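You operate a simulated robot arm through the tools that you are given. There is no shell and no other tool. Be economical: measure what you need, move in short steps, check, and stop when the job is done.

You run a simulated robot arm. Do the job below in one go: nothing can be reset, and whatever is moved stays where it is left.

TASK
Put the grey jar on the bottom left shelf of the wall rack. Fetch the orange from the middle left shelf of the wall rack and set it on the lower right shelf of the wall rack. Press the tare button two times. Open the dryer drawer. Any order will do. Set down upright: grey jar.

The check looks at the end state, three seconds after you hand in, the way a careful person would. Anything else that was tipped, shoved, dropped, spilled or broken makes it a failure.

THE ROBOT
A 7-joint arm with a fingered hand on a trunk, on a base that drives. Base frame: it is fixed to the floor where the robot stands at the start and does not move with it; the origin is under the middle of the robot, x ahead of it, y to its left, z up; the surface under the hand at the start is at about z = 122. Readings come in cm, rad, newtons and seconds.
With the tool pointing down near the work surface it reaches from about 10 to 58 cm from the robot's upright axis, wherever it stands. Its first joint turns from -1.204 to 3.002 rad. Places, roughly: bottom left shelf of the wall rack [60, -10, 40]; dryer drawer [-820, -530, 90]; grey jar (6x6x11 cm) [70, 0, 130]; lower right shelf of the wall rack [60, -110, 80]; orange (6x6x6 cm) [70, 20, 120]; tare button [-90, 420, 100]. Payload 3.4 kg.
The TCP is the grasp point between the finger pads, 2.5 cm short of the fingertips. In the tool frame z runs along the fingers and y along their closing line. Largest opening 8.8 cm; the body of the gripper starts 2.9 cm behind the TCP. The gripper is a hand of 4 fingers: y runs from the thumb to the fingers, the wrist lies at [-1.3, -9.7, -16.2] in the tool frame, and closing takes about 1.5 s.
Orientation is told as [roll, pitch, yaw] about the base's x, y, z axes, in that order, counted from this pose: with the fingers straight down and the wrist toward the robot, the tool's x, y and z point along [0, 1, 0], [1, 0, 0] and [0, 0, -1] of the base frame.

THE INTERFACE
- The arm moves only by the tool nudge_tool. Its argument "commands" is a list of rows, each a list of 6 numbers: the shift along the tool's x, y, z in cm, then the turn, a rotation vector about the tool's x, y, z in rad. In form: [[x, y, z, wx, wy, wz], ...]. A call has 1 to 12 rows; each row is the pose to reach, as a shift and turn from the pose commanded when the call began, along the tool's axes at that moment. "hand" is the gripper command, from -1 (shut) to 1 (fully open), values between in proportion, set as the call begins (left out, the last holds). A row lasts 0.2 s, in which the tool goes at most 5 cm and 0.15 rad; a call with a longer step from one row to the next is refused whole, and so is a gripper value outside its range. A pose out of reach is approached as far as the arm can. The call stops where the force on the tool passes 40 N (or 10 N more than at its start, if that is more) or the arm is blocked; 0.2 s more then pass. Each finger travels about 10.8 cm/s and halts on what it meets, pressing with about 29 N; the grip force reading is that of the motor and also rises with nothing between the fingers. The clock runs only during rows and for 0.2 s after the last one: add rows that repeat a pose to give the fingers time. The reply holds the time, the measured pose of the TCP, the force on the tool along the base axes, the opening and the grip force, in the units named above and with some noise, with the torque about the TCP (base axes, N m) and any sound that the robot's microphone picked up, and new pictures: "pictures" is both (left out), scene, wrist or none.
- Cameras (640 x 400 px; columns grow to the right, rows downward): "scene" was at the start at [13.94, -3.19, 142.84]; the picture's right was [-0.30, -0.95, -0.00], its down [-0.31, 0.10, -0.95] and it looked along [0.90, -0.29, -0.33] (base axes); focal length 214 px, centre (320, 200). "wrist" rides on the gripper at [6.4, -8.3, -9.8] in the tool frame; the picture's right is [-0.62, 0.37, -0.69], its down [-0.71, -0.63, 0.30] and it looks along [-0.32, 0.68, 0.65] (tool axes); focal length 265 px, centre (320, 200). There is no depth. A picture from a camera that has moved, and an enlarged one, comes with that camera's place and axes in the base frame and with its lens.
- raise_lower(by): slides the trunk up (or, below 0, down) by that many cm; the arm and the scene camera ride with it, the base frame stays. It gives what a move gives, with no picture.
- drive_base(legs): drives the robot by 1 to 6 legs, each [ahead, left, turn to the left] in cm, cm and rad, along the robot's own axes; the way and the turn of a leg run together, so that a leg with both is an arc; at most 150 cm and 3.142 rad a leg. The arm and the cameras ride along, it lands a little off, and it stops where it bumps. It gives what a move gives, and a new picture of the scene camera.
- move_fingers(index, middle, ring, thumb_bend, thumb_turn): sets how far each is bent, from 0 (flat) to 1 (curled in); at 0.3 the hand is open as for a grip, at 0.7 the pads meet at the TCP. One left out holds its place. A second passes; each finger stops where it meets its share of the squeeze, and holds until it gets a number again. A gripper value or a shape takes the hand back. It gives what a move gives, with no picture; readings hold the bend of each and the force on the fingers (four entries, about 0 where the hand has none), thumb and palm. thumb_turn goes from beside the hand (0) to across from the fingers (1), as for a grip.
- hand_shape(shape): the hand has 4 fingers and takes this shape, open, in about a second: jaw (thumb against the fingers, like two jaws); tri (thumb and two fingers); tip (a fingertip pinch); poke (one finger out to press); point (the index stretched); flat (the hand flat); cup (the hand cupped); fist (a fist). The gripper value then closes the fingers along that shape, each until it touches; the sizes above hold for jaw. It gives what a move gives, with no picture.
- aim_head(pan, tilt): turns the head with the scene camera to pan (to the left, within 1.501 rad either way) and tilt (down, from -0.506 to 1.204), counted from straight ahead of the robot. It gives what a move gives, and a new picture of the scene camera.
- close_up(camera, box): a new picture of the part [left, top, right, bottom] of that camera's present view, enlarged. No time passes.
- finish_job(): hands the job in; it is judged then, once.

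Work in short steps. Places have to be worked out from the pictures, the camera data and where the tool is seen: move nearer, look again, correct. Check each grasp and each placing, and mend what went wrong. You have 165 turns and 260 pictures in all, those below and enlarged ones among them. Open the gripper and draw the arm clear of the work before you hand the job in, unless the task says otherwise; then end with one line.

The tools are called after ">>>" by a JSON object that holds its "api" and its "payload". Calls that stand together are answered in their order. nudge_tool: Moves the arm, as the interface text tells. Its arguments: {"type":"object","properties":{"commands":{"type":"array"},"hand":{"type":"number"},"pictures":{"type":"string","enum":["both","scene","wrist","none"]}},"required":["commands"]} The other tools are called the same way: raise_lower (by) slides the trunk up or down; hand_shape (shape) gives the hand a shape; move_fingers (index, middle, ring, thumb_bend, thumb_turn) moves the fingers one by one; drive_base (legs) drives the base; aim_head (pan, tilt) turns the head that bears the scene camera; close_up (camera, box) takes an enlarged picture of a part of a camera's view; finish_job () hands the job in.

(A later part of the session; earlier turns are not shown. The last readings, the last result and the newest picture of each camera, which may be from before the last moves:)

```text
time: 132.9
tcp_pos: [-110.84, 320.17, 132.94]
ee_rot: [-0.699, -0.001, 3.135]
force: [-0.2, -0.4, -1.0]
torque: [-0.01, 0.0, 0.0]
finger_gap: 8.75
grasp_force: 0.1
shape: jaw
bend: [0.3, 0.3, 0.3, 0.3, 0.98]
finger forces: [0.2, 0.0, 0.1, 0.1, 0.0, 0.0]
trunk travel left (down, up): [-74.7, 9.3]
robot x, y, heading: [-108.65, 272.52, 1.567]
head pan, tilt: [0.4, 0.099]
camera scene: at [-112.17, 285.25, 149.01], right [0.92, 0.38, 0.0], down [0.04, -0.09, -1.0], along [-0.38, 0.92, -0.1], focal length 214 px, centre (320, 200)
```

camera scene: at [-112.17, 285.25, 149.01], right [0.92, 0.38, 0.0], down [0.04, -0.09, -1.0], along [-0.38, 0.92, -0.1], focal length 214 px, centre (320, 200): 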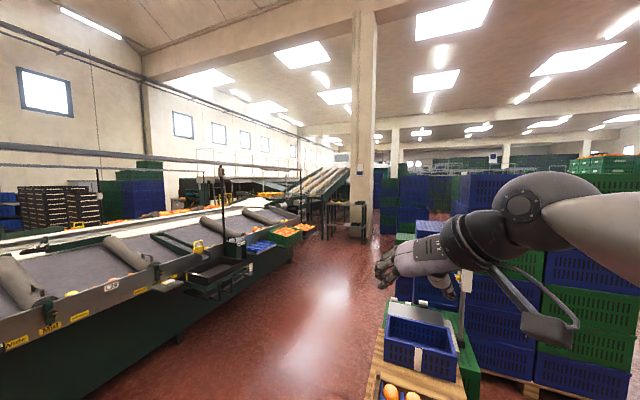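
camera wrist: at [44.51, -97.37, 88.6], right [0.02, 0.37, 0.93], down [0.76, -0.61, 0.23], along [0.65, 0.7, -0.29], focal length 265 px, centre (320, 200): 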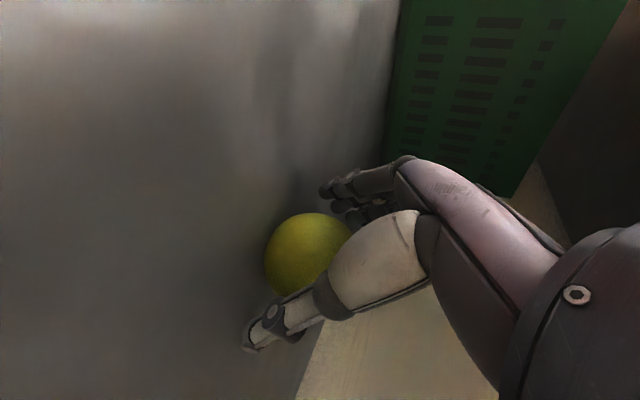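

I aim the head at the scale.

>>> {"api": "aim_head", "payload": {"pan": 0.0, "tilt": 0.5}}

>>> {"api": "close_up", "payload": {"camera": "scene", "box": [230, 150, 470, 300]}}

```text
time: 133.8
tcp_pos: [-110.89, 320.15, 132.99]
ee_rot: [-0.702, 0.001, 3.136]
force: [0.4, -0.2, -0.2]
torque: [0.0, 0.0, 0.02]
finger_gap: 8.75
grasp_force: 0.1
shape: jaw
bend: [0.3, 0.3, 0.3, 0.3, 0.98]
finger forces: [0.0, 0.0, 0.0, 0.0, 0.0, 0.1]
trunk travel left (down, up): [-74.7, 9.3]
robot x, y, heading: [-108.44, 272.01, 1.568]
head pan, tilt: [0.0, 0.499]
camera scene: at [-108.57, 285.85, 145.31], right [1.0, 0.0, 0.0], down [0.0, -0.48, -0.88], along [0.0, 0.88, -0.48], focal length 214 px, centre (320, 200)
```

scene: 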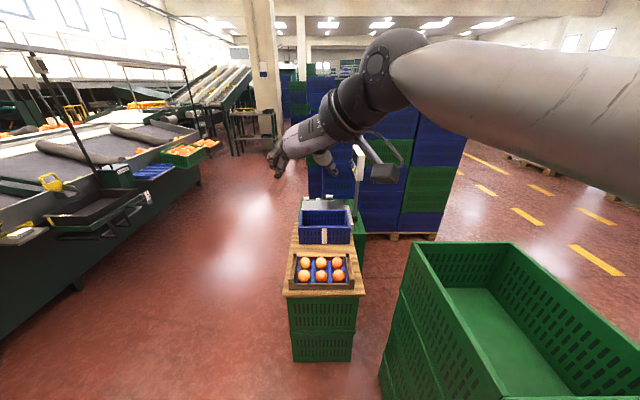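

```text
2.67 times, centred on (350, 225) of scene
camera zoom: at [-108.57, 285.85, 145.31], right [1.0, 0.0, 0.0], down [0.0, -0.48, -0.88], along [0.0, 0.88, -0.48], focal length 572 px, centre (240, 133)
```

zoom: 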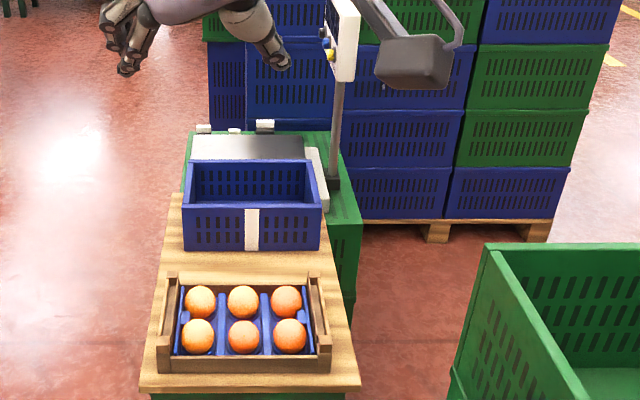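

The scale head on the post faces -x with a blue and a yellow button. I drive to the aisle side and turn to face it.

>>> {"api": "drive_base", "payload": {"legs": [[0, 75, 0], [142, 0, 0], [0, 0, -1.57]]}}

>>> {"api": "aim_head", "payload": {"pan": 0.1, "tilt": 0.5}}

```text
time: 148.4
tcp_pos: [-135.95, 417.7, 132.89]
ee_rot: [-0.7, -0.002, 1.585]
force: [0.5, 0.2, -0.4]
torque: [0.01, 0.0, 0.01]
finger_gap: 8.76
grasp_force: 0.0
shape: jaw
bend: [0.3, 0.3, 0.3, 0.3, 0.98]
finger forces: [0.0, 0.0, 0.1, 0.1, 0.0, 0.0]
trunk travel left (down, up): [-74.7, 9.3]
robot x, y, heading: [-183.54, 414.78, 0.016]
head pan, tilt: [0.0, 0.499]
camera scene: at [-169.66, 414.43, 145.3], right [0.01, -1.0, 0.0], down [-0.48, -0.01, -0.88], along [0.88, 0.01, -0.48], focal length 214 px, centre (320, 200)
```

scene: 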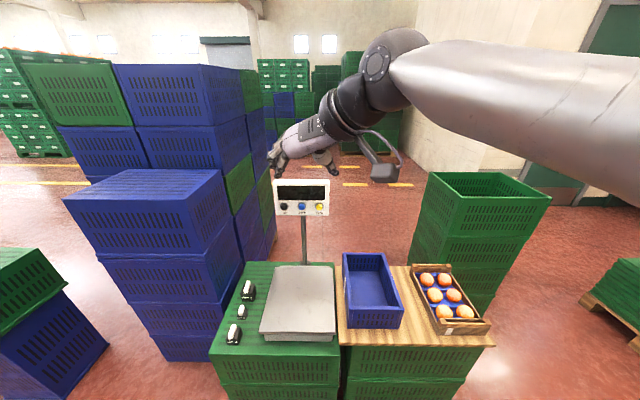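

```text
time: 149.0
tcp_pos: [-135.82, 417.63, 132.93]
ee_rot: [-0.7, -0.001, 1.586]
force: [0.5, -0.3, 0.8]
torque: [-0.03, 0.01, 0.02]
finger_gap: 8.77
grasp_force: 0.0
shape: jaw
bend: [0.3, 0.3, 0.3, 0.3, 0.98]
finger forces: [0.1, 0.0, 0.0, 0.0, 0.1, 0.1]
trunk travel left (down, up): [-74.7, 9.3]
robot x, y, heading: [-183.8, 414.93, 0.015]
head pan, tilt: [0.099, 0.499]
camera scene: at [-169.72, 415.33, 145.3], right [0.11, -0.99, 0.0], down [-0.48, -0.05, -0.88], along [0.87, 0.1, -0.48], focal length 214 px, centre (320, 200)
```

scene: 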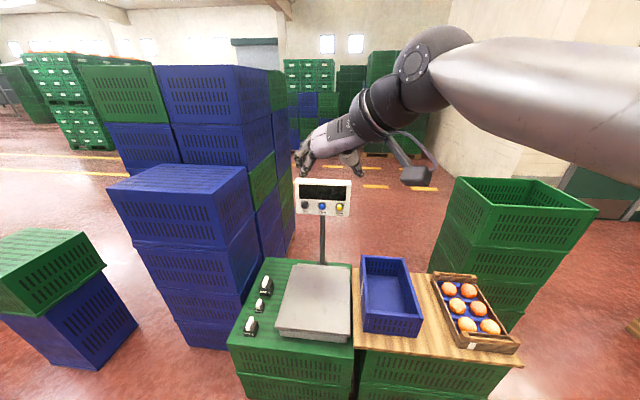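

Now a close-up of the scale head to read the button labels.

>>> {"api": "close_up", "payload": {"camera": "scene", "box": [282, 165, 362, 225]}}

>>> {"api": "close_up", "payload": {"camera": "scene", "box": [300, 195, 348, 225]}}

```text
6.67 times, centred on (322, 195) of scene
camera zoom: at [-169.72, 415.33, 145.3], right [0.11, -0.99, 0.0], down [-0.48, -0.05, -0.88], along [0.87, 0.1, -0.48], focal length 1430 px, centre (307, 233)
```

zoom: 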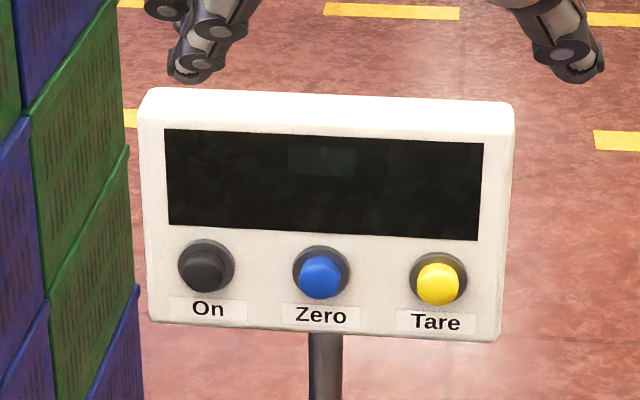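

```text
13.33 times, centred on (324, 210) of scene
camera zoom: at [-169.72, 415.33, 145.3], right [0.11, -0.99, 0.0], down [-0.48, -0.05, -0.88], along [0.87, 0.1, -0.48], focal length 2860 px, centre (267, 67)
```

zoom: 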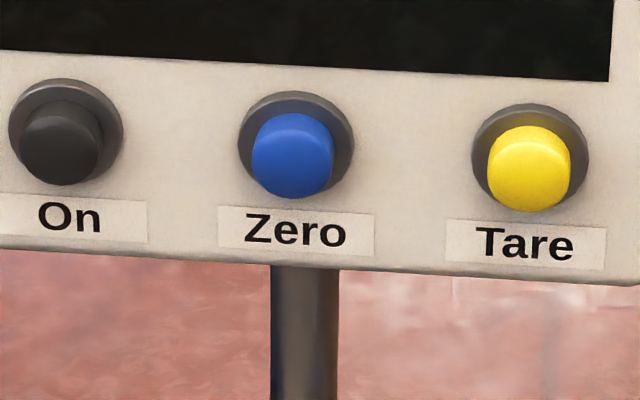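

Tare is the yellow button, triangulated at about [-87.3, 416, 95.8]. I set the poke shape, tilt the tool more forward and lower the trunk, then measure where the fingertip is.

>>> {"api": "hand_shape", "payload": {"shape": "poke"}}

>>> {"api": "nudge_tool", "payload": {"commands": [[0, 0, 0, 0, -0.14, 0], [0, 0, 0, 0, -0.28, 0], [0, 0, 0, 0, -0.42, 0], [0, 0, 0, 0, -0.42, 0]], "pictures": "none"}}

>>> {"api": "raise_lower", "payload": {"by": -25}}

>>> {"api": "aim_head", "payload": {"pan": 0.0, "tilt": 0.4}}

>>> {"api": "close_up", "payload": {"camera": "wrist", "box": [0, 0, 640, 400]}}

```text
time: 149.9
tcp_pos: [-135.84, 417.71, 132.91]
ee_rot: [-0.699, -0.002, 1.584]
force: [-0.6, 0.1, -0.4]
torque: [-0.01, 0.01, -0.02]
finger_gap: 0.01
grasp_force: 0.0
shape: poke
bend: [0.7, 0.7, 0.99, 1.0, 1.0]
finger forces: [0.0, 0.0, 0.0, 0.1, 0.0, 0.1]
trunk travel left (down, up): [-74.7, 9.3]
robot x, y, heading: [-183.93, 414.57, 0.011]
head pan, tilt: [0.099, 0.499]
```

```text
time: 150.9
tcp_pos: [-135.78, 417.64, 132.98]
ee_rot: [-1.123, -0.001, 1.586]
force: [-0.4, 0.5, -0.9]
torque: [0.02, 0.0, -0.02]
finger_gap: 0.01
grasp_force: 0.1
shape: poke
bend: [0.7, 0.7, 0.99, 1.0, 1.0]
finger forces: [0.0, 0.1, 0.1, 0.0, 0.1, 0.0]
trunk travel left (down, up): [-74.7, 9.3]
robot x, y, heading: [-184.25, 414.79, 0.015]
head pan, tilt: [0.099, 0.499]
```

```text
time: 153.5
tcp_pos: [-135.81, 417.6, 107.96]
ee_rot: [-1.119, 0.0, 1.584]
force: [0.5, -0.2, 1.7]
torque: [0.02, -0.01, 0.01]
finger_gap: 0.02
grasp_force: 0.0
shape: poke
bend: [0.7, 0.7, 0.99, 1.0, 1.0]
finger forces: [0.0, 0.1, 0.1, 0.0, 0.1, 0.0]
trunk travel left (down, up): [-49.7, 34.3]
robot x, y, heading: [-183.77, 414.7, 0.013]
head pan, tilt: [0.099, 0.499]
```

```text
time: 154.2
tcp_pos: [-135.89, 417.74, 107.91]
ee_rot: [-1.119, -0.001, 1.584]
force: [-0.3, 1.1, 0.3]
torque: [0.0, 0.0, -0.02]
finger_gap: 0.02
grasp_force: 0.0
shape: poke
bend: [0.7, 0.7, 0.99, 1.0, 1.0]
finger forces: [0.1, 0.0, 0.0, 0.0, 0.0, 0.0]
trunk travel left (down, up): [-49.7, 34.3]
robot x, y, heading: [-183.77, 414.63, 0.009]
head pan, tilt: [0.0, 0.4]
camera scene: at [-169.5, 414.45, 121.21], right [0.01, -1.0, 0.0], down [-0.39, -0.01, -0.92], along [0.92, 0.01, -0.39], focal length 214 px, centre (320, 200)
```

scene: 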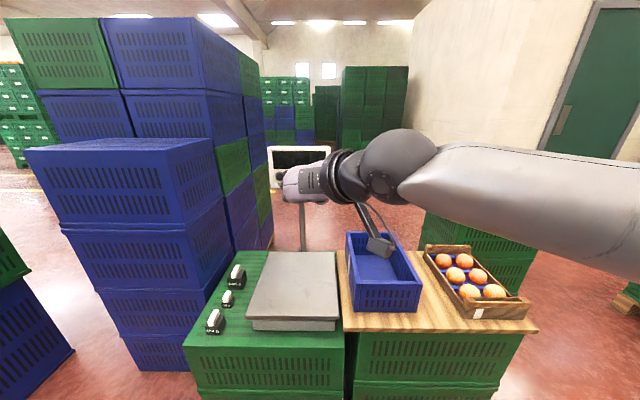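

```text
1.00 times, centred on (320, 200) of wrist (not enlarged: the box is as wide or as high as the picture)
camera zoom: at [-147.34, 409.2, 106.45], right [-0.36, 0.36, 0.86], down [0.59, -0.62, 0.51], along [0.72, 0.69, 0.01], focal length 265 px, centre (320, 200)
```

zoom: 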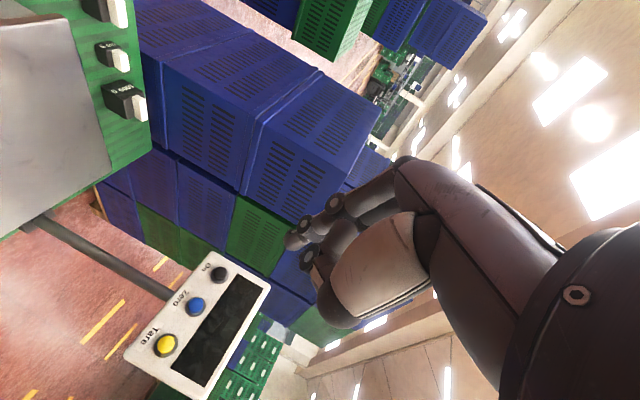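

The poke shape keeps the fingers rather bent; I try "point" and compare.

>>> {"api": "hand_shape", "payload": {"shape": "point"}}

>>> {"api": "close_up", "payload": {"camera": "wrist", "box": [0, 0, 640, 400]}}

>>> {"api": "close_up", "payload": {"camera": "scene", "box": [240, 120, 400, 220]}}

```text
time: 155.1
tcp_pos: [-135.89, 417.66, 107.92]
ee_rot: [-1.122, 0.0, 1.586]
force: [-0.7, 0.3, 1.1]
torque: [0.0, 0.01, 0.04]
finger_gap: 0.0
grasp_force: 0.0
shape: point
bend: [0.2, 1.0, 1.0, 0.98, 0.88]
finger forces: [0.0, 0.0, 0.0, 0.0, 0.0, 0.0]
trunk travel left (down, up): [-49.7, 34.3]
robot x, y, heading: [-183.98, 414.6, 0.011]
head pan, tilt: [0.0, 0.4]
```

```text
1.00 times, centred on (320, 200) of wrist (not enlarged: the box is as wide or as high as the picture)
camera zoom: at [-147.34, 409.2, 106.45], right [-0.36, 0.36, 0.86], down [0.59, -0.62, 0.51], along [0.72, 0.69, 0.01], focal length 265 px, centre (320, 200)
```

zoom: 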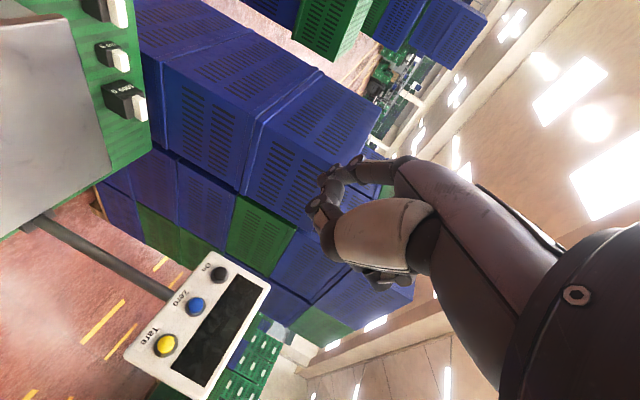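

```text
4.00 times, centred on (320, 170) of scene
camera zoom: at [-169.5, 414.44, 121.22], right [0.01, -1.0, 0.0], down [-0.39, -0.01, -0.92], along [0.92, 0.01, -0.39], focal length 858 px, centre (320, 320)
```

zoom: 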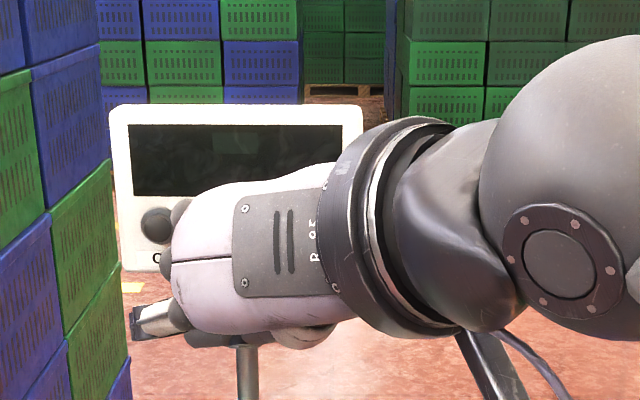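

"Point" sends the finger off diagonally; in "poke" the index tip sits close to the tool axis. I set the index at 0.7 with everything else curled.

>>> {"api": "hand_shape", "payload": {"shape": "poke"}}

>>> {"api": "move_fingers", "payload": {"index": 0.65, "middle": 1, "ring": 1}}

>>> {"api": "close_up", "payload": {"camera": "wrist", "box": [240, 180, 400, 280]}}

```text
time: 156.0
tcp_pos: [-135.8, 417.61, 107.86]
ee_rot: [-1.12, -0.001, 1.585]
force: [-0.6, 0.3, -0.9]
torque: [0.03, -0.02, 0.0]
finger_gap: 0.0
grasp_force: 0.1
shape: poke
bend: [0.7, 0.7, 0.99, 1.0, 1.0]
finger forces: [0.0, 0.0, 0.0, 0.0, 0.0, 0.0]
trunk travel left (down, up): [-49.7, 34.3]
robot x, y, heading: [-184.04, 414.65, 0.015]
head pan, tilt: [0.0, 0.4]
```

```text
time: 157.0
tcp_pos: [-135.9, 417.69, 107.91]
ee_rot: [-1.121, -0.001, 1.586]
force: [-0.1, 0.7, 0.7]
torque: [0.0, -0.02, 0.01]
finger_gap: 2.69
grasp_force: 0.1
shape: fingers
bend: [0.65, 1.0, 1.0, 1.0, 1.0]
finger forces: [0.1, 0.1, 0.0, 0.0, 0.0, 0.0]
trunk travel left (down, up): [-49.7, 34.3]
robot x, y, heading: [-183.75, 414.53, 0.013]
head pan, tilt: [0.0, 0.4]
```

```text
4.00 times, centred on (320, 230) of wrist
camera zoom: at [-147.34, 409.2, 106.45], right [-0.36, 0.36, 0.86], down [0.59, -0.62, 0.51], along [0.72, 0.69, 0.01], focal length 1062 px, centre (320, 80)
```

zoom: 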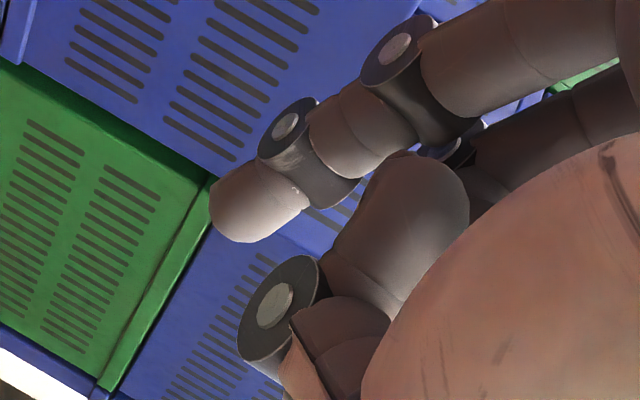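

Both cameras agree the tare button is at about [-87.3, 416, 96.3], and the fingertip is about [2, 0.8, -1.8] from the TCP. The station front is near x≈-124, so I drive 33 cm ahead.

>>> {"api": "drive_base", "payload": {"legs": [[33, 0, -0.013]]}}

>>> {"api": "close_up", "payload": {"camera": "wrist", "box": [0, 0, 640, 400]}}

```text
time: 159.2
tcp_pos: [-102.41, 417.57, 107.9]
ee_rot: [-1.12, 0.0, 1.578]
force: [0.5, -0.4, 0.2]
torque: [0.01, 0.0, 0.01]
finger_gap: 2.67
grasp_force: 0.0
shape: fingers
bend: [0.65, 1.0, 1.0, 1.0, 1.0]
finger forces: [0.0, 0.0, 0.1, 0.0, 0.0, 0.0]
trunk travel left (down, up): [-49.7, 34.3]
robot x, y, heading: [-150.37, 414.9, 0.004]
head pan, tilt: [0.0, 0.4]
camera scene: at [-136.08, 414.59, 121.21], right [0.0, -1.0, 0.0], down [-0.39, 0.0, -0.92], along [0.92, 0.0, -0.39], focal length 214 px, centre (320, 200)
```

scene: 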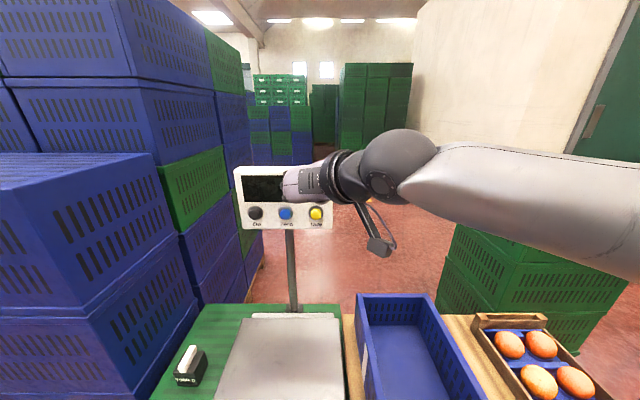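

```text
1.00 times, centred on (320, 200) of wrist (not enlarged: the box is as wide or as high as the picture)
camera zoom: at [-113.99, 409.14, 106.43], right [-0.36, 0.37, 0.86], down [0.59, -0.63, 0.51], along [0.73, 0.69, 0.01], focal length 265 px, centre (320, 200)
```

zoom: 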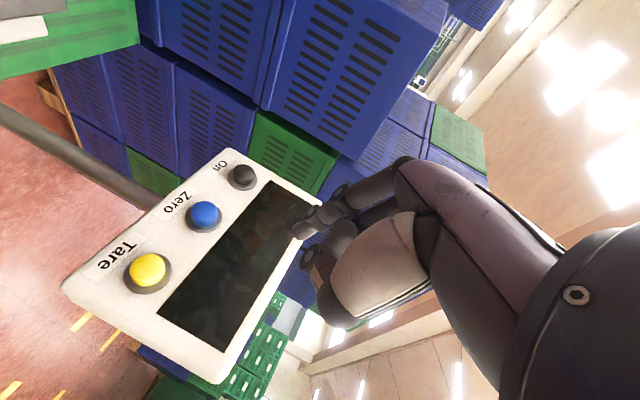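

The estimate is refined to roughly [-86.5, 415.9, 96.2]. I move the fingertip to about 4 cm in front of the button.

>>> {"api": "nudge_tool", "payload": {"commands": [[1.2, -0.6, 3.2, 0, 0, 0], [2.4, -1.2, 6.4, 0, 0, 0], [3.6, -1.9, 9.6, 0, 0, 0], [4.9, -2.5, 12.8, 0, 0, 0], [4.9, -2.5, 12.8, 0, 0, 0]], "pictures": "both"}}

```text
time: 160.4
tcp_pos: [-93.02, 414.82, 98.08]
ee_rot: [-1.123, 0.001, 1.575]
force: [0.3, -0.3, -0.3]
torque: [-0.03, 0.0, 0.02]
finger_gap: 2.69
grasp_force: 0.1
shape: fingers
bend: [0.65, 1.0, 1.0, 1.0, 1.0]
finger forces: [0.0, 0.0, 0.0, 0.0, 0.0, 0.0]
trunk travel left (down, up): [-49.7, 34.3]
robot x, y, heading: [-150.32, 414.71, 0.005]
head pan, tilt: [0.0, 0.4]
camera scene: at [-136.17, 414.6, 121.22], right [0.0, -1.0, 0.0], down [-0.39, 0.0, -0.92], along [0.92, 0.0, -0.39], focal length 214 px, centre (320, 200)
camera wrist: at [-104.5, 406.62, 96.48], right [-0.36, 0.37, 0.86], down [0.59, -0.63, 0.51], along [0.73, 0.69, 0.01], focal length 265 px, centre (320, 200)
```

scene: 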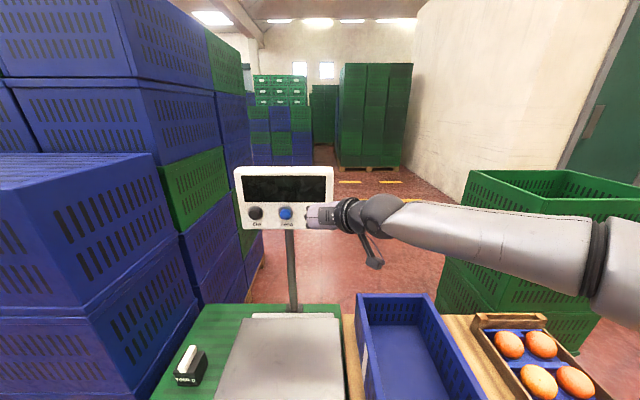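
wrist: 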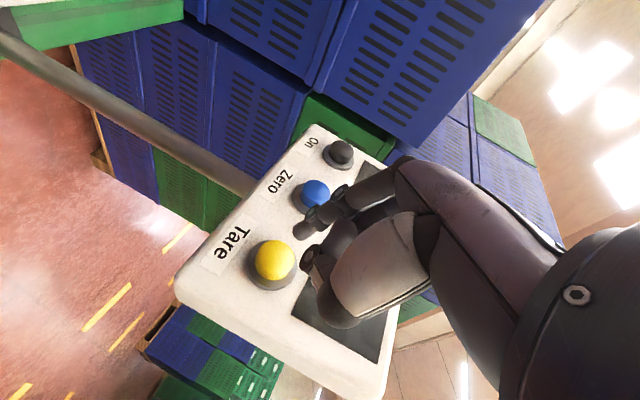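

I zoom to check the fingertip against the button.

>>> {"api": "close_up", "payload": {"camera": "wrist", "box": [240, 170, 400, 270]}}

>>> {"api": "close_up", "payload": {"camera": "scene", "box": [270, 170, 400, 250]}}

```text
4.00 times, centred on (320, 220) of wrist
camera zoom: at [-104.5, 406.62, 96.48], right [-0.36, 0.37, 0.86], down [0.59, -0.63, 0.51], along [0.73, 0.69, 0.01], focal length 1062 px, centre (320, 120)
```

zoom: 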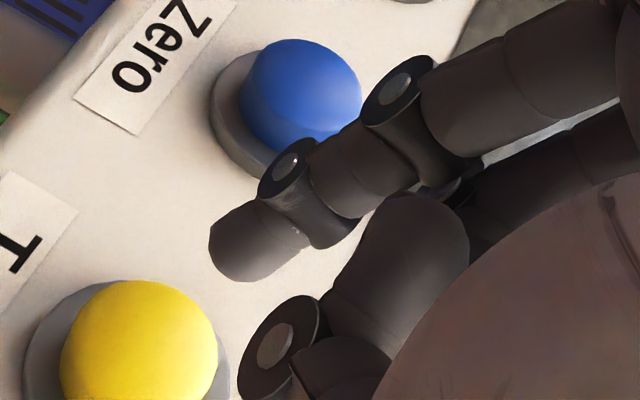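

```text
4.92 times, centred on (335, 210) of scene
camera zoom: at [-136.17, 414.6, 121.22], right [0.0, -1.0, 0.0], down [-0.39, 0.0, -0.92], along [0.92, 0.0, -0.39], focal length 1056 px, centre (246, 151)
```

zoom: 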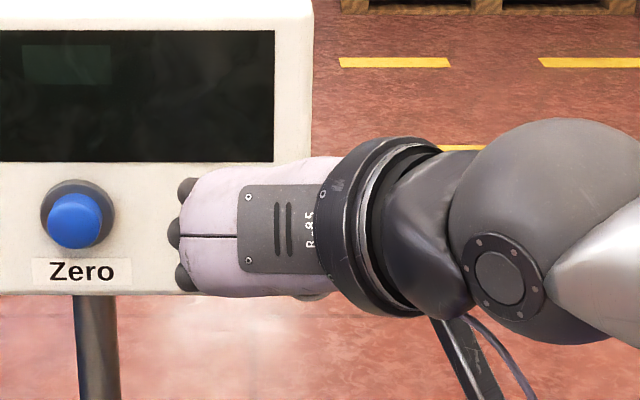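

The aim is good: advancing about 5 cm along +x should meet the button. I advance 4 cm and read the force.

>>> {"api": "nudge_tool", "payload": {"commands": [[-0.65, 0, 1.35, 0, 0, 0], [-1.3, 0, 2.7, 0, 0, 0], [-1.75, 0, 3.6, 0, 0, 0], [-1.75, 0, 3.6, 0, 0, 0]], "pictures": "wrist"}}

```text
time: 161.4
tcp_pos: [-89.03, 415.1, 97.98]
ee_rot: [-1.121, 0.0, 1.577]
force: [-1.1, 0.4, -0.3]
torque: [0.01, 0.03, 0.03]
finger_gap: 2.67
grasp_force: 0.6
shape: fingers
bend: [0.65, 1.0, 1.0, 1.0, 1.0]
finger forces: [1.3, 0.0, 0.0, 0.0, 0.0, 0.0]
trunk travel left (down, up): [-49.7, 34.3]
robot x, y, heading: [-150.63, 414.89, 0.004]
head pan, tilt: [0.0, 0.4]
camera wrist: at [-100.61, 406.73, 96.54], right [-0.36, 0.37, 0.86], down [0.59, -0.63, 0.51], along [0.73, 0.69, 0.01], focal length 265 px, centre (320, 200)
```

wrist: 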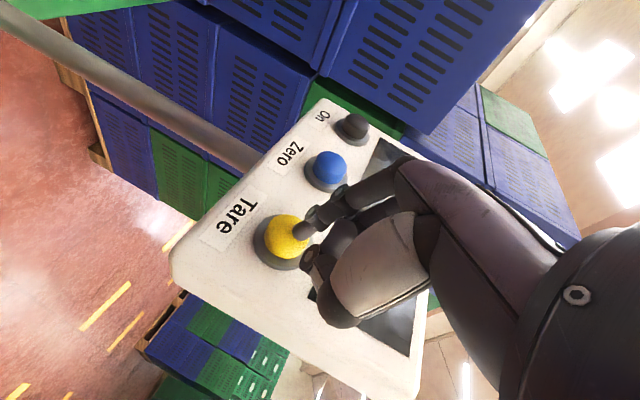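

The index just touches the button (1.3 N). I press in small increments, listening for a click.

>>> {"api": "nudge_tool", "payload": {"commands": [[-0.13, 0, 0.27, 0, 0, 0], [-0.13, 0, 0.27, 0, 0, 0]], "pictures": "none"}}

```text
time: 162.0
tcp_pos: [-88.87, 415.0, 98.03]
ee_rot: [-1.121, 0.0, 1.578]
force: [-2.2, 0.1, 0.3]
torque: [0.0, -0.03, 0.04]
finger_gap: 2.68
grasp_force: 0.9
shape: fingers
bend: [0.65, 1.0, 1.0, 1.0, 1.0]
finger forces: [2.3, 0.1, 0.0, 0.0, 0.0, 0.0]
trunk travel left (down, up): [-49.7, 34.3]
robot x, y, heading: [-150.48, 415.25, 0.002]
head pan, tilt: [0.0, 0.4]
```

>>> {"api": "nudge_tool", "payload": {"commands": [[-0.13, 0, 0.27, 0, 0, 0], [-0.13, 0, 0.27, 0, 0, 0]], "pictures": "none"}}

```text
time: 162.6
tcp_pos: [-88.46, 415.13, 98.01]
ee_rot: [-1.123, 0.002, 1.576]
force: [-4.0, 0.3, 0.1]
torque: [0.05, 0.0, 0.06]
finger_gap: 2.66
grasp_force: 2.1
shape: fingers
bend: [0.65, 1.0, 1.0, 1.0, 1.0]
finger forces: [3.6, 0.0, 0.1, 0.1, 0.1, 0.0]
trunk travel left (down, up): [-49.7, 34.3]
robot x, y, heading: [-150.35, 414.47, 0.007]
head pan, tilt: [0.0, 0.4]
heard: click
```

Click heard: first press. I back off 1.5 cm to let it release.

>>> {"api": "nudge_tool", "payload": {"commands": [[0.3, 0, -0.63, 0, 0, 0], [0.65, 0, -1.35, 0, 0, 0], [0.65, 0, -1.35, 0, 0, 0], [0.65, 0, -1.35, 0, 0, 0]], "pictures": "scene"}}

>>> {"api": "close_up", "payload": {"camera": "scene", "box": [220, 150, 380, 250]}}

```text
time: 163.6
tcp_pos: [-89.91, 415.01, 97.97]
ee_rot: [-1.119, -0.001, 1.574]
force: [-0.2, -1.1, -0.4]
torque: [0.0, 0.01, -0.02]
finger_gap: 2.67
grasp_force: 0.0
shape: fingers
bend: [0.65, 1.0, 1.0, 1.0, 1.0]
finger forces: [0.0, 0.0, 0.0, 0.1, 0.1, 0.0]
trunk travel left (down, up): [-49.7, 34.3]
robot x, y, heading: [-150.31, 414.81, -0.002]
head pan, tilt: [0.0, 0.4]
camera scene: at [-136.14, 414.59, 121.22], right [0.0, -1.0, 0.0], down [-0.39, 0.0, -0.92], along [0.92, 0.0, -0.39], focal length 214 px, centre (320, 200)
```

scene: 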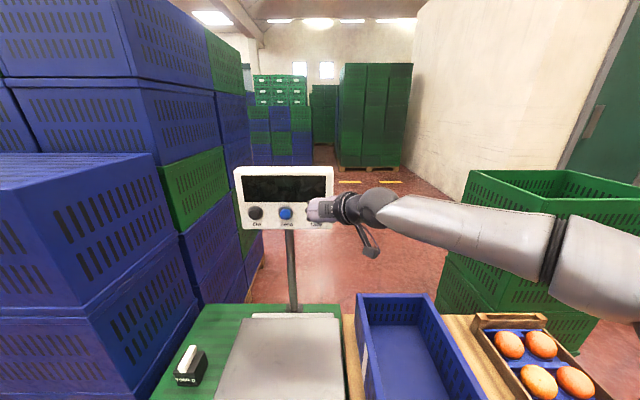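

```text
4.00 times, centred on (300, 200) of scene
camera zoom: at [-136.14, 414.59, 121.22], right [0.0, -1.0, 0.0], down [-0.39, 0.0, -0.92], along [0.92, 0.0, -0.39], focal length 858 px, centre (400, 200)
```

zoom: 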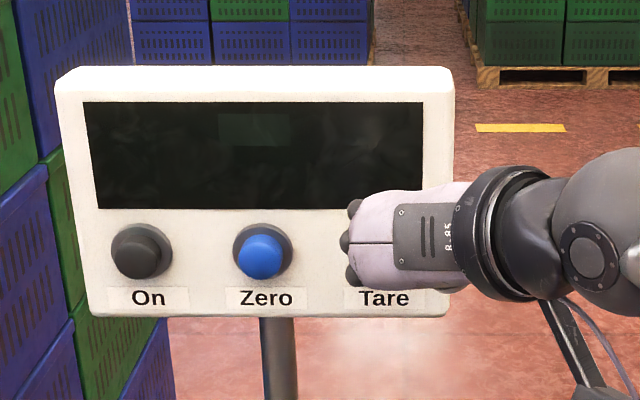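

Released. Second press: the same travel back in.

>>> {"api": "nudge_tool", "payload": {"commands": [[-0.3, 0, 0.63, 0, 0, 0], [-0.52, 0, 1.08, 0, 0, 0], [-0.65, 0, 1.35, 0, 0, 0], [-0.65, 0, 1.35, 0, 0, 0]], "pictures": "none"}}

```text
time: 164.6
tcp_pos: [-88.6, 415.05, 97.94]
ee_rot: [-1.122, 0.001, 1.575]
force: [-3.8, -0.3, -1.0]
torque: [-0.03, 0.05, 0.07]
finger_gap: 2.65
grasp_force: 2.7
shape: fingers
bend: [0.66, 1.0, 1.0, 1.0, 1.0]
finger forces: [4.5, 0.0, 0.0, 0.0, 0.0, 0.0]
trunk travel left (down, up): [-49.7, 34.3]
robot x, y, heading: [-150.56, 414.65, 0.002]
head pan, tilt: [0.0, 0.4]
heard: click
```

Second click heard. I withdraw straight back.

>>> {"api": "nudge_tool", "payload": {"commands": [[0.65, 0, -1.35, 0, 0, 0], [1.75, 0, -3.6, 0, 0, 0], [2.6, 0, -5.4, 0, 0, 0], [2.6, 0, -5.4, 0, 0, 0]], "pictures": "none"}}

>>> {"api": "raise_lower", "payload": {"by": 15}}

>>> {"api": "drive_base", "payload": {"legs": [[-40, 0, 0]]}}

```text
time: 165.6
tcp_pos: [-94.45, 414.95, 97.96]
ee_rot: [-1.121, 0.0, 1.573]
force: [0.0, -0.3, 0.9]
torque: [0.02, -0.03, 0.0]
finger_gap: 2.65
grasp_force: 0.0
shape: fingers
bend: [0.65, 1.0, 1.0, 1.0, 1.0]
finger forces: [0.1, 0.0, 0.1, 0.0, 0.0, 0.1]
trunk travel left (down, up): [-49.7, 34.3]
robot x, y, heading: [-150.07, 414.92, 0.004]
head pan, tilt: [0.0, 0.4]
```

```text
time: 167.3
tcp_pos: [-94.37, 414.97, 113.12]
ee_rot: [-1.121, 0.001, 1.577]
force: [0.2, -0.3, -0.6]
torque: [-0.02, -0.03, 0.0]
finger_gap: 2.63
grasp_force: 0.0
shape: fingers
bend: [0.65, 1.0, 1.0, 1.0, 1.0]
finger forces: [0.0, 0.0, 0.0, 0.0, 0.1, 0.0]
trunk travel left (down, up): [-64.7, 19.3]
robot x, y, heading: [-150.65, 414.81, 0.003]
head pan, tilt: [0.0, 0.4]
```

```text
time: 169.8
tcp_pos: [-133.71, 414.82, 113.1]
ee_rot: [-1.121, 0.0, 1.575]
force: [-0.7, -0.1, 0.2]
torque: [-0.01, 0.04, 0.04]
finger_gap: 2.66
grasp_force: 0.2
shape: fingers
bend: [0.65, 1.0, 1.0, 1.0, 1.0]
finger forces: [0.1, 0.0, 0.0, 0.1, 0.1, 0.0]
trunk travel left (down, up): [-64.7, 19.3]
robot x, y, heading: [-189.82, 414.65, 0.006]
head pan, tilt: [0.0, 0.4]
camera scene: at [-175.44, 414.44, 136.22], right [0.0, -1.0, 0.0], down [-0.39, 0.0, -0.92], along [0.92, 0.0, -0.39], focal length 214 px, centre (320, 200)
```

scene: 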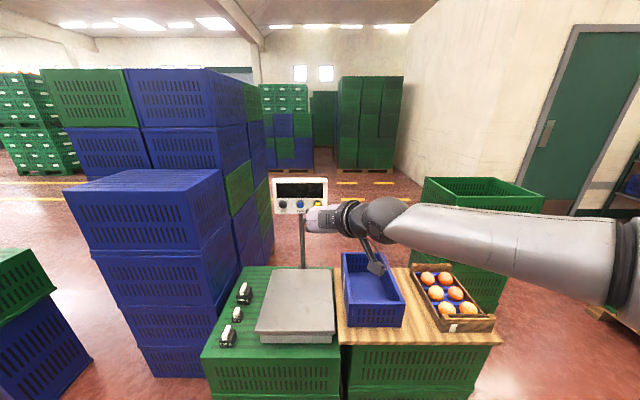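

The tare is done with two clicks. Now I turn right towards -y and drive down the aisle towards the dryer, checking on the way.

>>> {"api": "drive_base", "payload": {"legs": [[0, 0, -1.575], [60, 12, 0]]}}

>>> {"api": "aim_head", "payload": {"pan": -0.4, "tilt": 0.25}}

```text
time: 177.1
tcp_pos: [-177.2, 297.51, 113.02]
ee_rot: [-1.121, 0.001, 0.008]
force: [0.7, -0.8, 0.3]
torque: [0.0, -0.03, 0.01]
finger_gap: 2.66
grasp_force: 0.0
shape: fingers
bend: [0.65, 1.0, 1.0, 1.0, 1.0]
finger forces: [0.1, 0.0, 0.0, 0.0, 0.0, 0.0]
trunk travel left (down, up): [-64.7, 19.3]
robot x, y, heading: [-177.21, 353.57, -1.562]
head pan, tilt: [0.0, 0.4]
camera scene: at [-177.39, 338.88, 136.21], right [-1.0, -0.01, 0.0], down [0.0, 0.39, -0.92], along [0.01, -0.92, -0.39], focal length 214 px, centre (320, 200)
```

scene: 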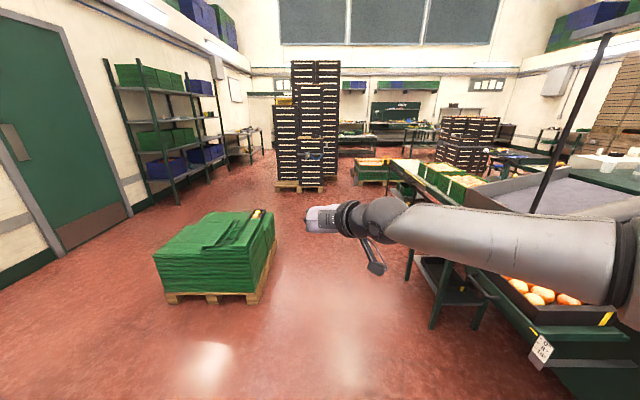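

```text
time: 178.0
tcp_pos: [-177.3, 297.53, 113.03]
ee_rot: [-1.121, 0.0, 0.009]
force: [-0.5, 0.2, -0.6]
torque: [0.01, 0.02, 0.04]
finger_gap: 2.65
grasp_force: 0.0
shape: fingers
bend: [0.65, 1.0, 1.0, 1.0, 1.0]
finger forces: [0.1, 0.0, 0.0, 0.0, 0.0, 0.0]
trunk travel left (down, up): [-64.7, 19.3]
robot x, y, heading: [-177.39, 353.61, -1.56]
head pan, tilt: [-0.4, 0.25]
camera scene: at [-181.03, 339.54, 137.61], right [-0.92, 0.38, 0.0], down [0.09, 0.23, -0.97], along [-0.37, -0.9, -0.25], focal length 214 px, centre (320, 200)
```

scene: 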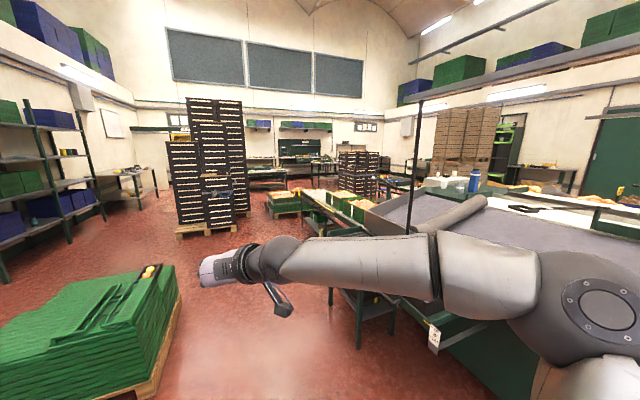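

The aisle between the pallet and the conveyor is free. I drive on to about y=95, then look right for a way to the dryer.

>>> {"api": "drive_base", "payload": {"legs": [[150, 0, 0], [105, 0, 0]]}}

>>> {"api": "aim_head", "payload": {"pan": -0.9, "tilt": 0.15}}

>>> {"api": "aim_head", "payload": {"pan": 0.3, "tilt": 0.25}}

```text
time: 190.5
tcp_pos: [-175.96, 40.94, 113.07]
ee_rot: [-1.121, 0.0, 0.0]
force: [-0.2, 0.1, 0.6]
torque: [-0.01, 0.03, 0.03]
finger_gap: 2.69
grasp_force: 0.1
shape: fingers
bend: [0.65, 1.0, 1.0, 1.0, 1.0]
finger forces: [0.0, 0.1, 0.0, 0.1, 0.0, 0.1]
trunk travel left (down, up): [-64.7, 19.3]
robot x, y, heading: [-175.67, 96.92, -1.57]
head pan, tilt: [-0.4, 0.25]
camera scene: at [-179.4, 83.07, 137.61], right [-0.92, 0.39, 0.0], down [0.1, 0.23, -0.97], along [-0.38, -0.89, -0.25], focal length 214 px, centre (320, 200)
```

scene: 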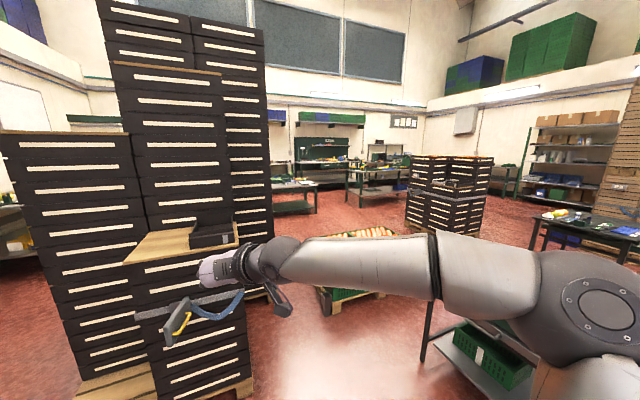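

```text
time: 191.4
tcp_pos: [-175.98, 41.1, 113.02]
ee_rot: [-1.122, -0.001, 0.001]
force: [0.4, -0.5, 0.0]
torque: [0.01, 0.01, 0.03]
finger_gap: 2.65
grasp_force: 0.1
shape: fingers
bend: [0.65, 1.0, 1.0, 1.0, 1.0]
finger forces: [0.0, 0.0, 0.0, 0.0, 0.0, 0.0]
trunk travel left (down, up): [-64.7, 19.3]
robot x, y, heading: [-175.58, 97.16, -1.571]
head pan, tilt: [-0.901, 0.15]
camera scene: at [-183.03, 85.93, 138.54], right [-0.62, 0.78, 0.0], down [0.12, 0.09, -0.99], along [-0.77, -0.62, -0.15], focal length 214 px, centre (320, 200)
```

scene: 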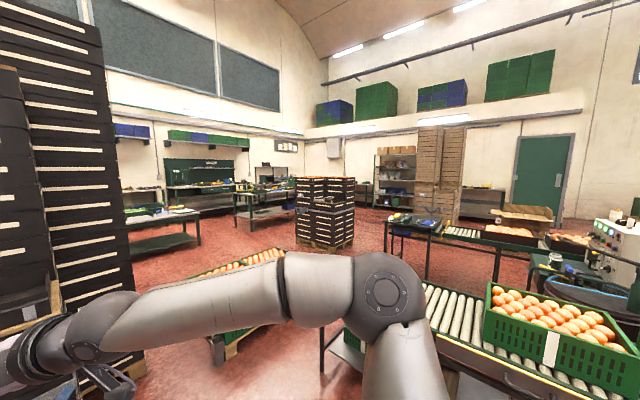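

```text
time: 192.8
tcp_pos: [-175.93, 41.16, 113.17]
ee_rot: [-1.121, 0.001, 0.002]
force: [0.4, -0.2, -0.3]
torque: [0.01, 0.01, 0.0]
finger_gap: 2.64
grasp_force: 0.1
shape: fingers
bend: [0.65, 1.0, 1.0, 1.0, 1.0]
finger forces: [0.0, 0.1, 0.0, 0.0, 0.0, 0.0]
trunk travel left (down, up): [-64.7, 19.3]
robot x, y, heading: [-175.8, 97.18, -1.576]
head pan, tilt: [0.3, 0.25]
camera scene: at [-173.01, 82.78, 137.62], right [-0.96, -0.3, 0.0], down [-0.07, 0.24, -0.97], along [0.29, -0.93, -0.25], focal length 214 px, centre (320, 200)
```

scene: 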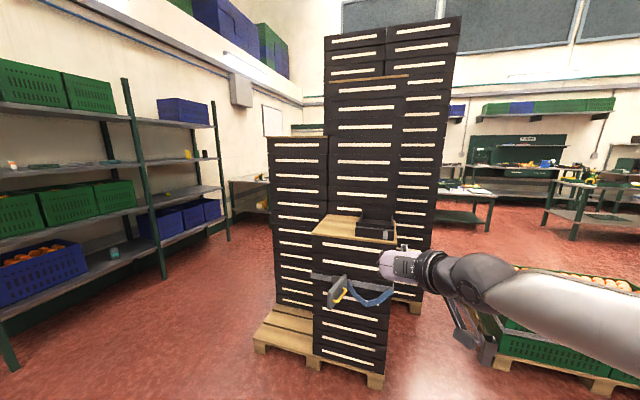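

I zoom toward the expected dryer direction.

>>> {"api": "aim_head", "payload": {"pan": -0.8, "tilt": 0.15}}

>>> {"api": "close_up", "payload": {"camera": "scene", "box": [240, 140, 400, 240]}}

```text
time: 194.2
tcp_pos: [-175.97, 40.98, 113.07]
ee_rot: [-1.12, 0.0, 0.002]
force: [-0.8, -0.4, 0.6]
torque: [0.0, 0.01, -0.02]
finger_gap: 2.65
grasp_force: 0.0
shape: fingers
bend: [0.65, 1.0, 1.0, 1.0, 1.0]
finger forces: [0.0, 0.0, 0.0, 0.1, 0.1, 0.0]
trunk travel left (down, up): [-64.7, 19.3]
robot x, y, heading: [-175.46, 96.96, -1.569]
head pan, tilt: [-0.799, 0.15]
camera scene: at [-182.41, 85.23, 138.54], right [-0.7, 0.72, 0.0], down [0.11, 0.1, -0.99], along [-0.71, -0.69, -0.15], focal length 214 px, centre (320, 200)
```

scene: 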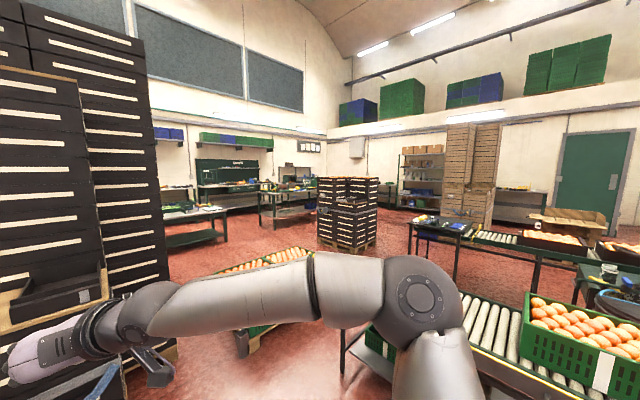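

```text
4.00 times, centred on (320, 190) of scene
camera zoom: at [-182.41, 85.23, 138.54], right [-0.7, 0.72, 0.0], down [0.11, 0.1, -0.99], along [-0.71, -0.69, -0.15], focal length 858 px, centre (320, 240)
```

zoom: 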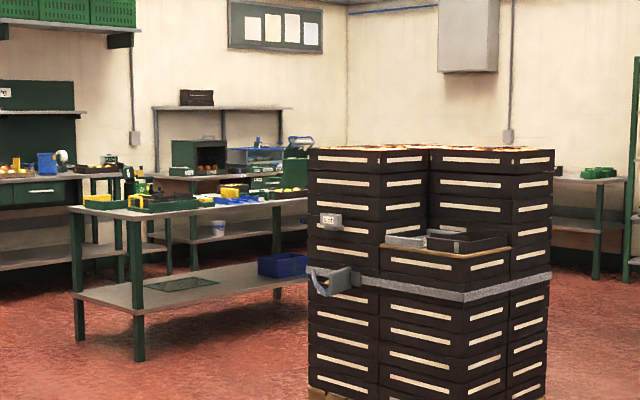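

The dryer is hidden behind a tray stack in the far corner. I take the wide passage between the tall stack and the rack, then look west.

>>> {"api": "drive_base", "payload": {"legs": [[0, 145, 0], [150, 0, 0], [80, 0, 0]]}}

>>> {"api": "aim_head", "payload": {"pan": -1.2, "tilt": 0.25}}

>>> {"api": "aim_head", "payload": {"pan": -0.4, "tilt": 0.25}}

```text
time: 212.3
tcp_pos: [-33.61, -190.14, 113.07]
ee_rot: [-1.121, 0.001, -0.011]
force: [-0.4, 0.6, 0.0]
torque: [0.0, 0.0, 0.02]
finger_gap: 2.68
grasp_force: 0.0
shape: fingers
bend: [0.65, 1.0, 1.0, 1.0, 1.0]
finger forces: [0.0, 0.1, 0.1, 0.0, 0.1, 0.0]
trunk travel left (down, up): [-64.7, 19.3]
robot x, y, heading: [-32.55, -134.04, -1.582]
head pan, tilt: [-0.799, 0.15]
camera scene: at [-39.41, -145.87, 138.54], right [-0.69, 0.73, 0.0], down [0.11, 0.1, -0.99], along [-0.72, -0.68, -0.15], focal length 214 px, centre (320, 200)
```

scene: 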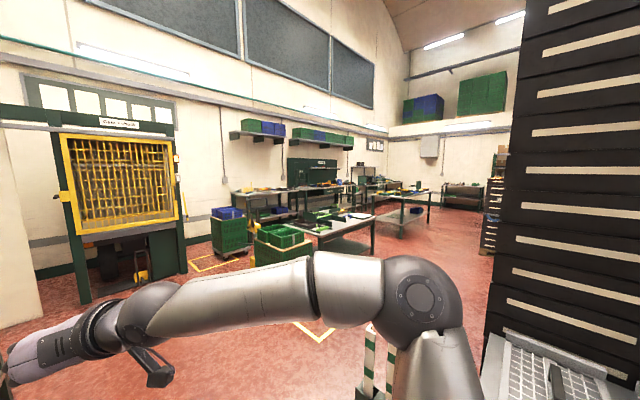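

```text
time: 213.2
tcp_pos: [-33.45, -190.27, 113.13]
ee_rot: [-1.122, 0.0, -0.013]
force: [-0.7, -0.2, 1.0]
torque: [0.01, -0.02, 0.01]
finger_gap: 2.67
grasp_force: 0.0
shape: fingers
bend: [0.65, 1.0, 1.0, 1.0, 1.0]
finger forces: [0.0, 0.0, 0.0, 0.0, 0.1, 0.0]
trunk travel left (down, up): [-64.7, 19.3]
robot x, y, heading: [-32.54, -133.96, -1.582]
head pan, tilt: [-1.201, 0.25]
camera scene: at [-41.43, -142.73, 137.62], right [-0.35, 0.94, 0.0], down [0.23, 0.09, -0.97], along [-0.91, -0.34, -0.25], focal length 214 px, centre (320, 200)
```

scene: 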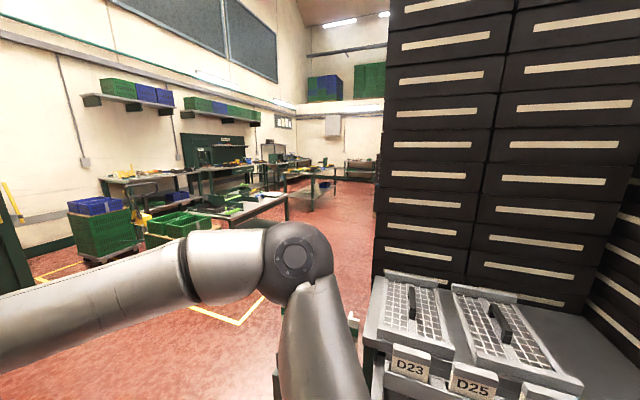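

```text
time: 214.3
tcp_pos: [-33.47, -190.22, 112.98]
ee_rot: [-1.12, 0.001, -0.014]
force: [-0.3, 0.2, 0.2]
torque: [0.04, 0.02, -0.02]
finger_gap: 2.67
grasp_force: 0.1
shape: fingers
bend: [0.65, 1.0, 1.0, 1.0, 1.0]
finger forces: [0.1, 0.0, 0.2, 0.0, 0.0, 0.0]
trunk travel left (down, up): [-64.7, 19.3]
robot x, y, heading: [-32.66, -134.11, -1.58]
head pan, tilt: [-0.4, 0.25]
camera scene: at [-36.44, -148.0, 137.62], right [-0.92, 0.4, 0.0], down [0.1, 0.23, -0.97], along [-0.39, -0.89, -0.25], focal length 214 px, centre (320, 200)
```

scene: 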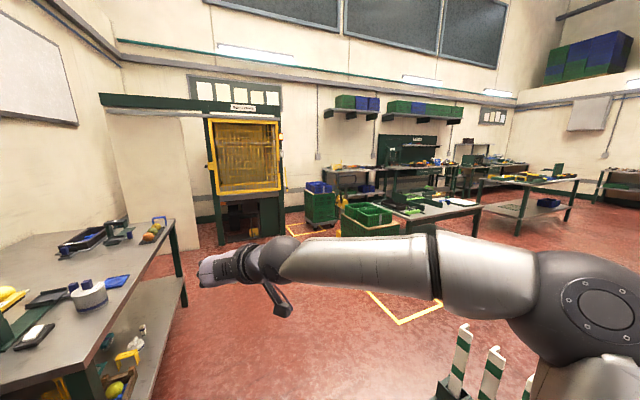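

The way west runs along y≈-260, between the centre tables and the black tray stack. I go there and turn to face -x.

>>> {"api": "drive_base", "payload": {"legs": [[128, 0, 0], [0, 0, -1.56], [120, 0, 0]]}}

>>> {"api": "aim_head", "payload": {"pan": 0.0, "tilt": 0.25}}

```text
time: 230.5
tcp_pos: [-211.23, -262.61, 113.03]
ee_rot: [-1.121, -0.001, -1.592]
force: [0.7, 0.0, 1.1]
torque: [-0.01, 0.01, 0.02]
finger_gap: 2.66
grasp_force: 0.1
shape: fingers
bend: [0.65, 1.0, 1.0, 1.0, 1.0]
finger forces: [0.0, 0.0, 0.0, 0.0, 0.0, 0.0]
trunk travel left (down, up): [-64.7, 19.3]
robot x, y, heading: [-155.16, -264.26, 3.122]
head pan, tilt: [-0.4, 0.25]
camera scene: at [-168.61, -260.54, 137.61], right [0.41, 0.91, 0.0], down [0.23, -0.1, -0.97], along [-0.88, 0.4, -0.25], focal length 214 px, centre (320, 200)
```

scene: 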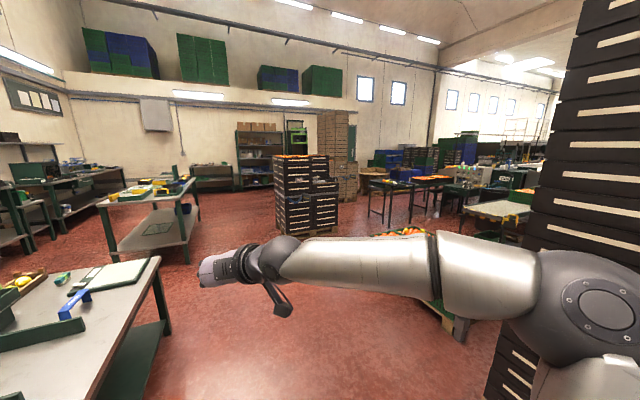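

```text
time: 231.3
tcp_pos: [-211.31, -262.78, 113.08]
ee_rot: [-1.12, 0.0, -1.594]
force: [-0.3, 1.1, 0.6]
torque: [0.01, 0.04, 0.0]
finger_gap: 2.66
grasp_force: 0.0
shape: fingers
bend: [0.65, 1.0, 1.0, 1.0, 1.0]
finger forces: [0.0, 0.0, 0.0, 0.0, 0.1, 0.0]
trunk travel left (down, up): [-64.7, 19.3]
robot x, y, heading: [-154.81, -264.29, 3.119]
head pan, tilt: [0.0, 0.25]
camera scene: at [-169.41, -264.14, 137.62], right [0.02, 1.0, 0.0], down [0.25, -0.01, -0.97], along [-0.97, 0.02, -0.25], focal length 214 px, centre (320, 200)
```

scene: 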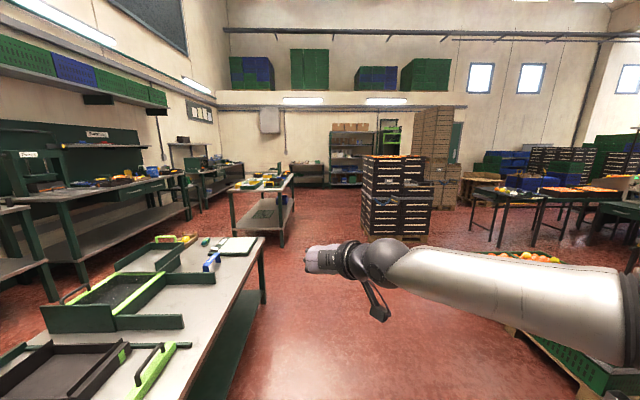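

I zoom on the projected dryer spot.

>>> {"api": "close_up", "payload": {"camera": "scene", "box": [150, 120, 310, 220]}}

```text
4.00 times, centred on (230, 170) of scene
camera zoom: at [-169.41, -264.14, 137.62], right [0.02, 1.0, 0.0], down [0.25, -0.01, -0.97], along [-0.97, 0.02, -0.25], focal length 858 px, centre (680, 320)
```

zoom: 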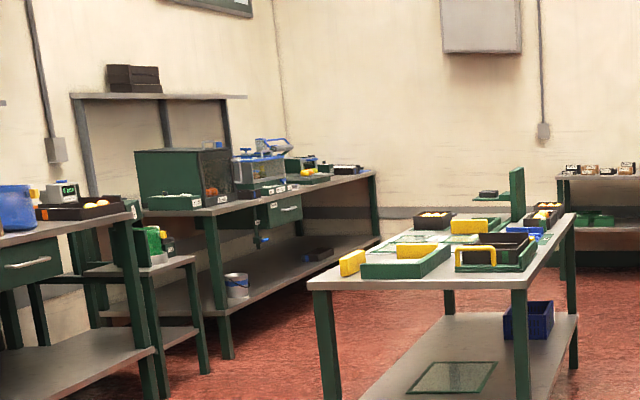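

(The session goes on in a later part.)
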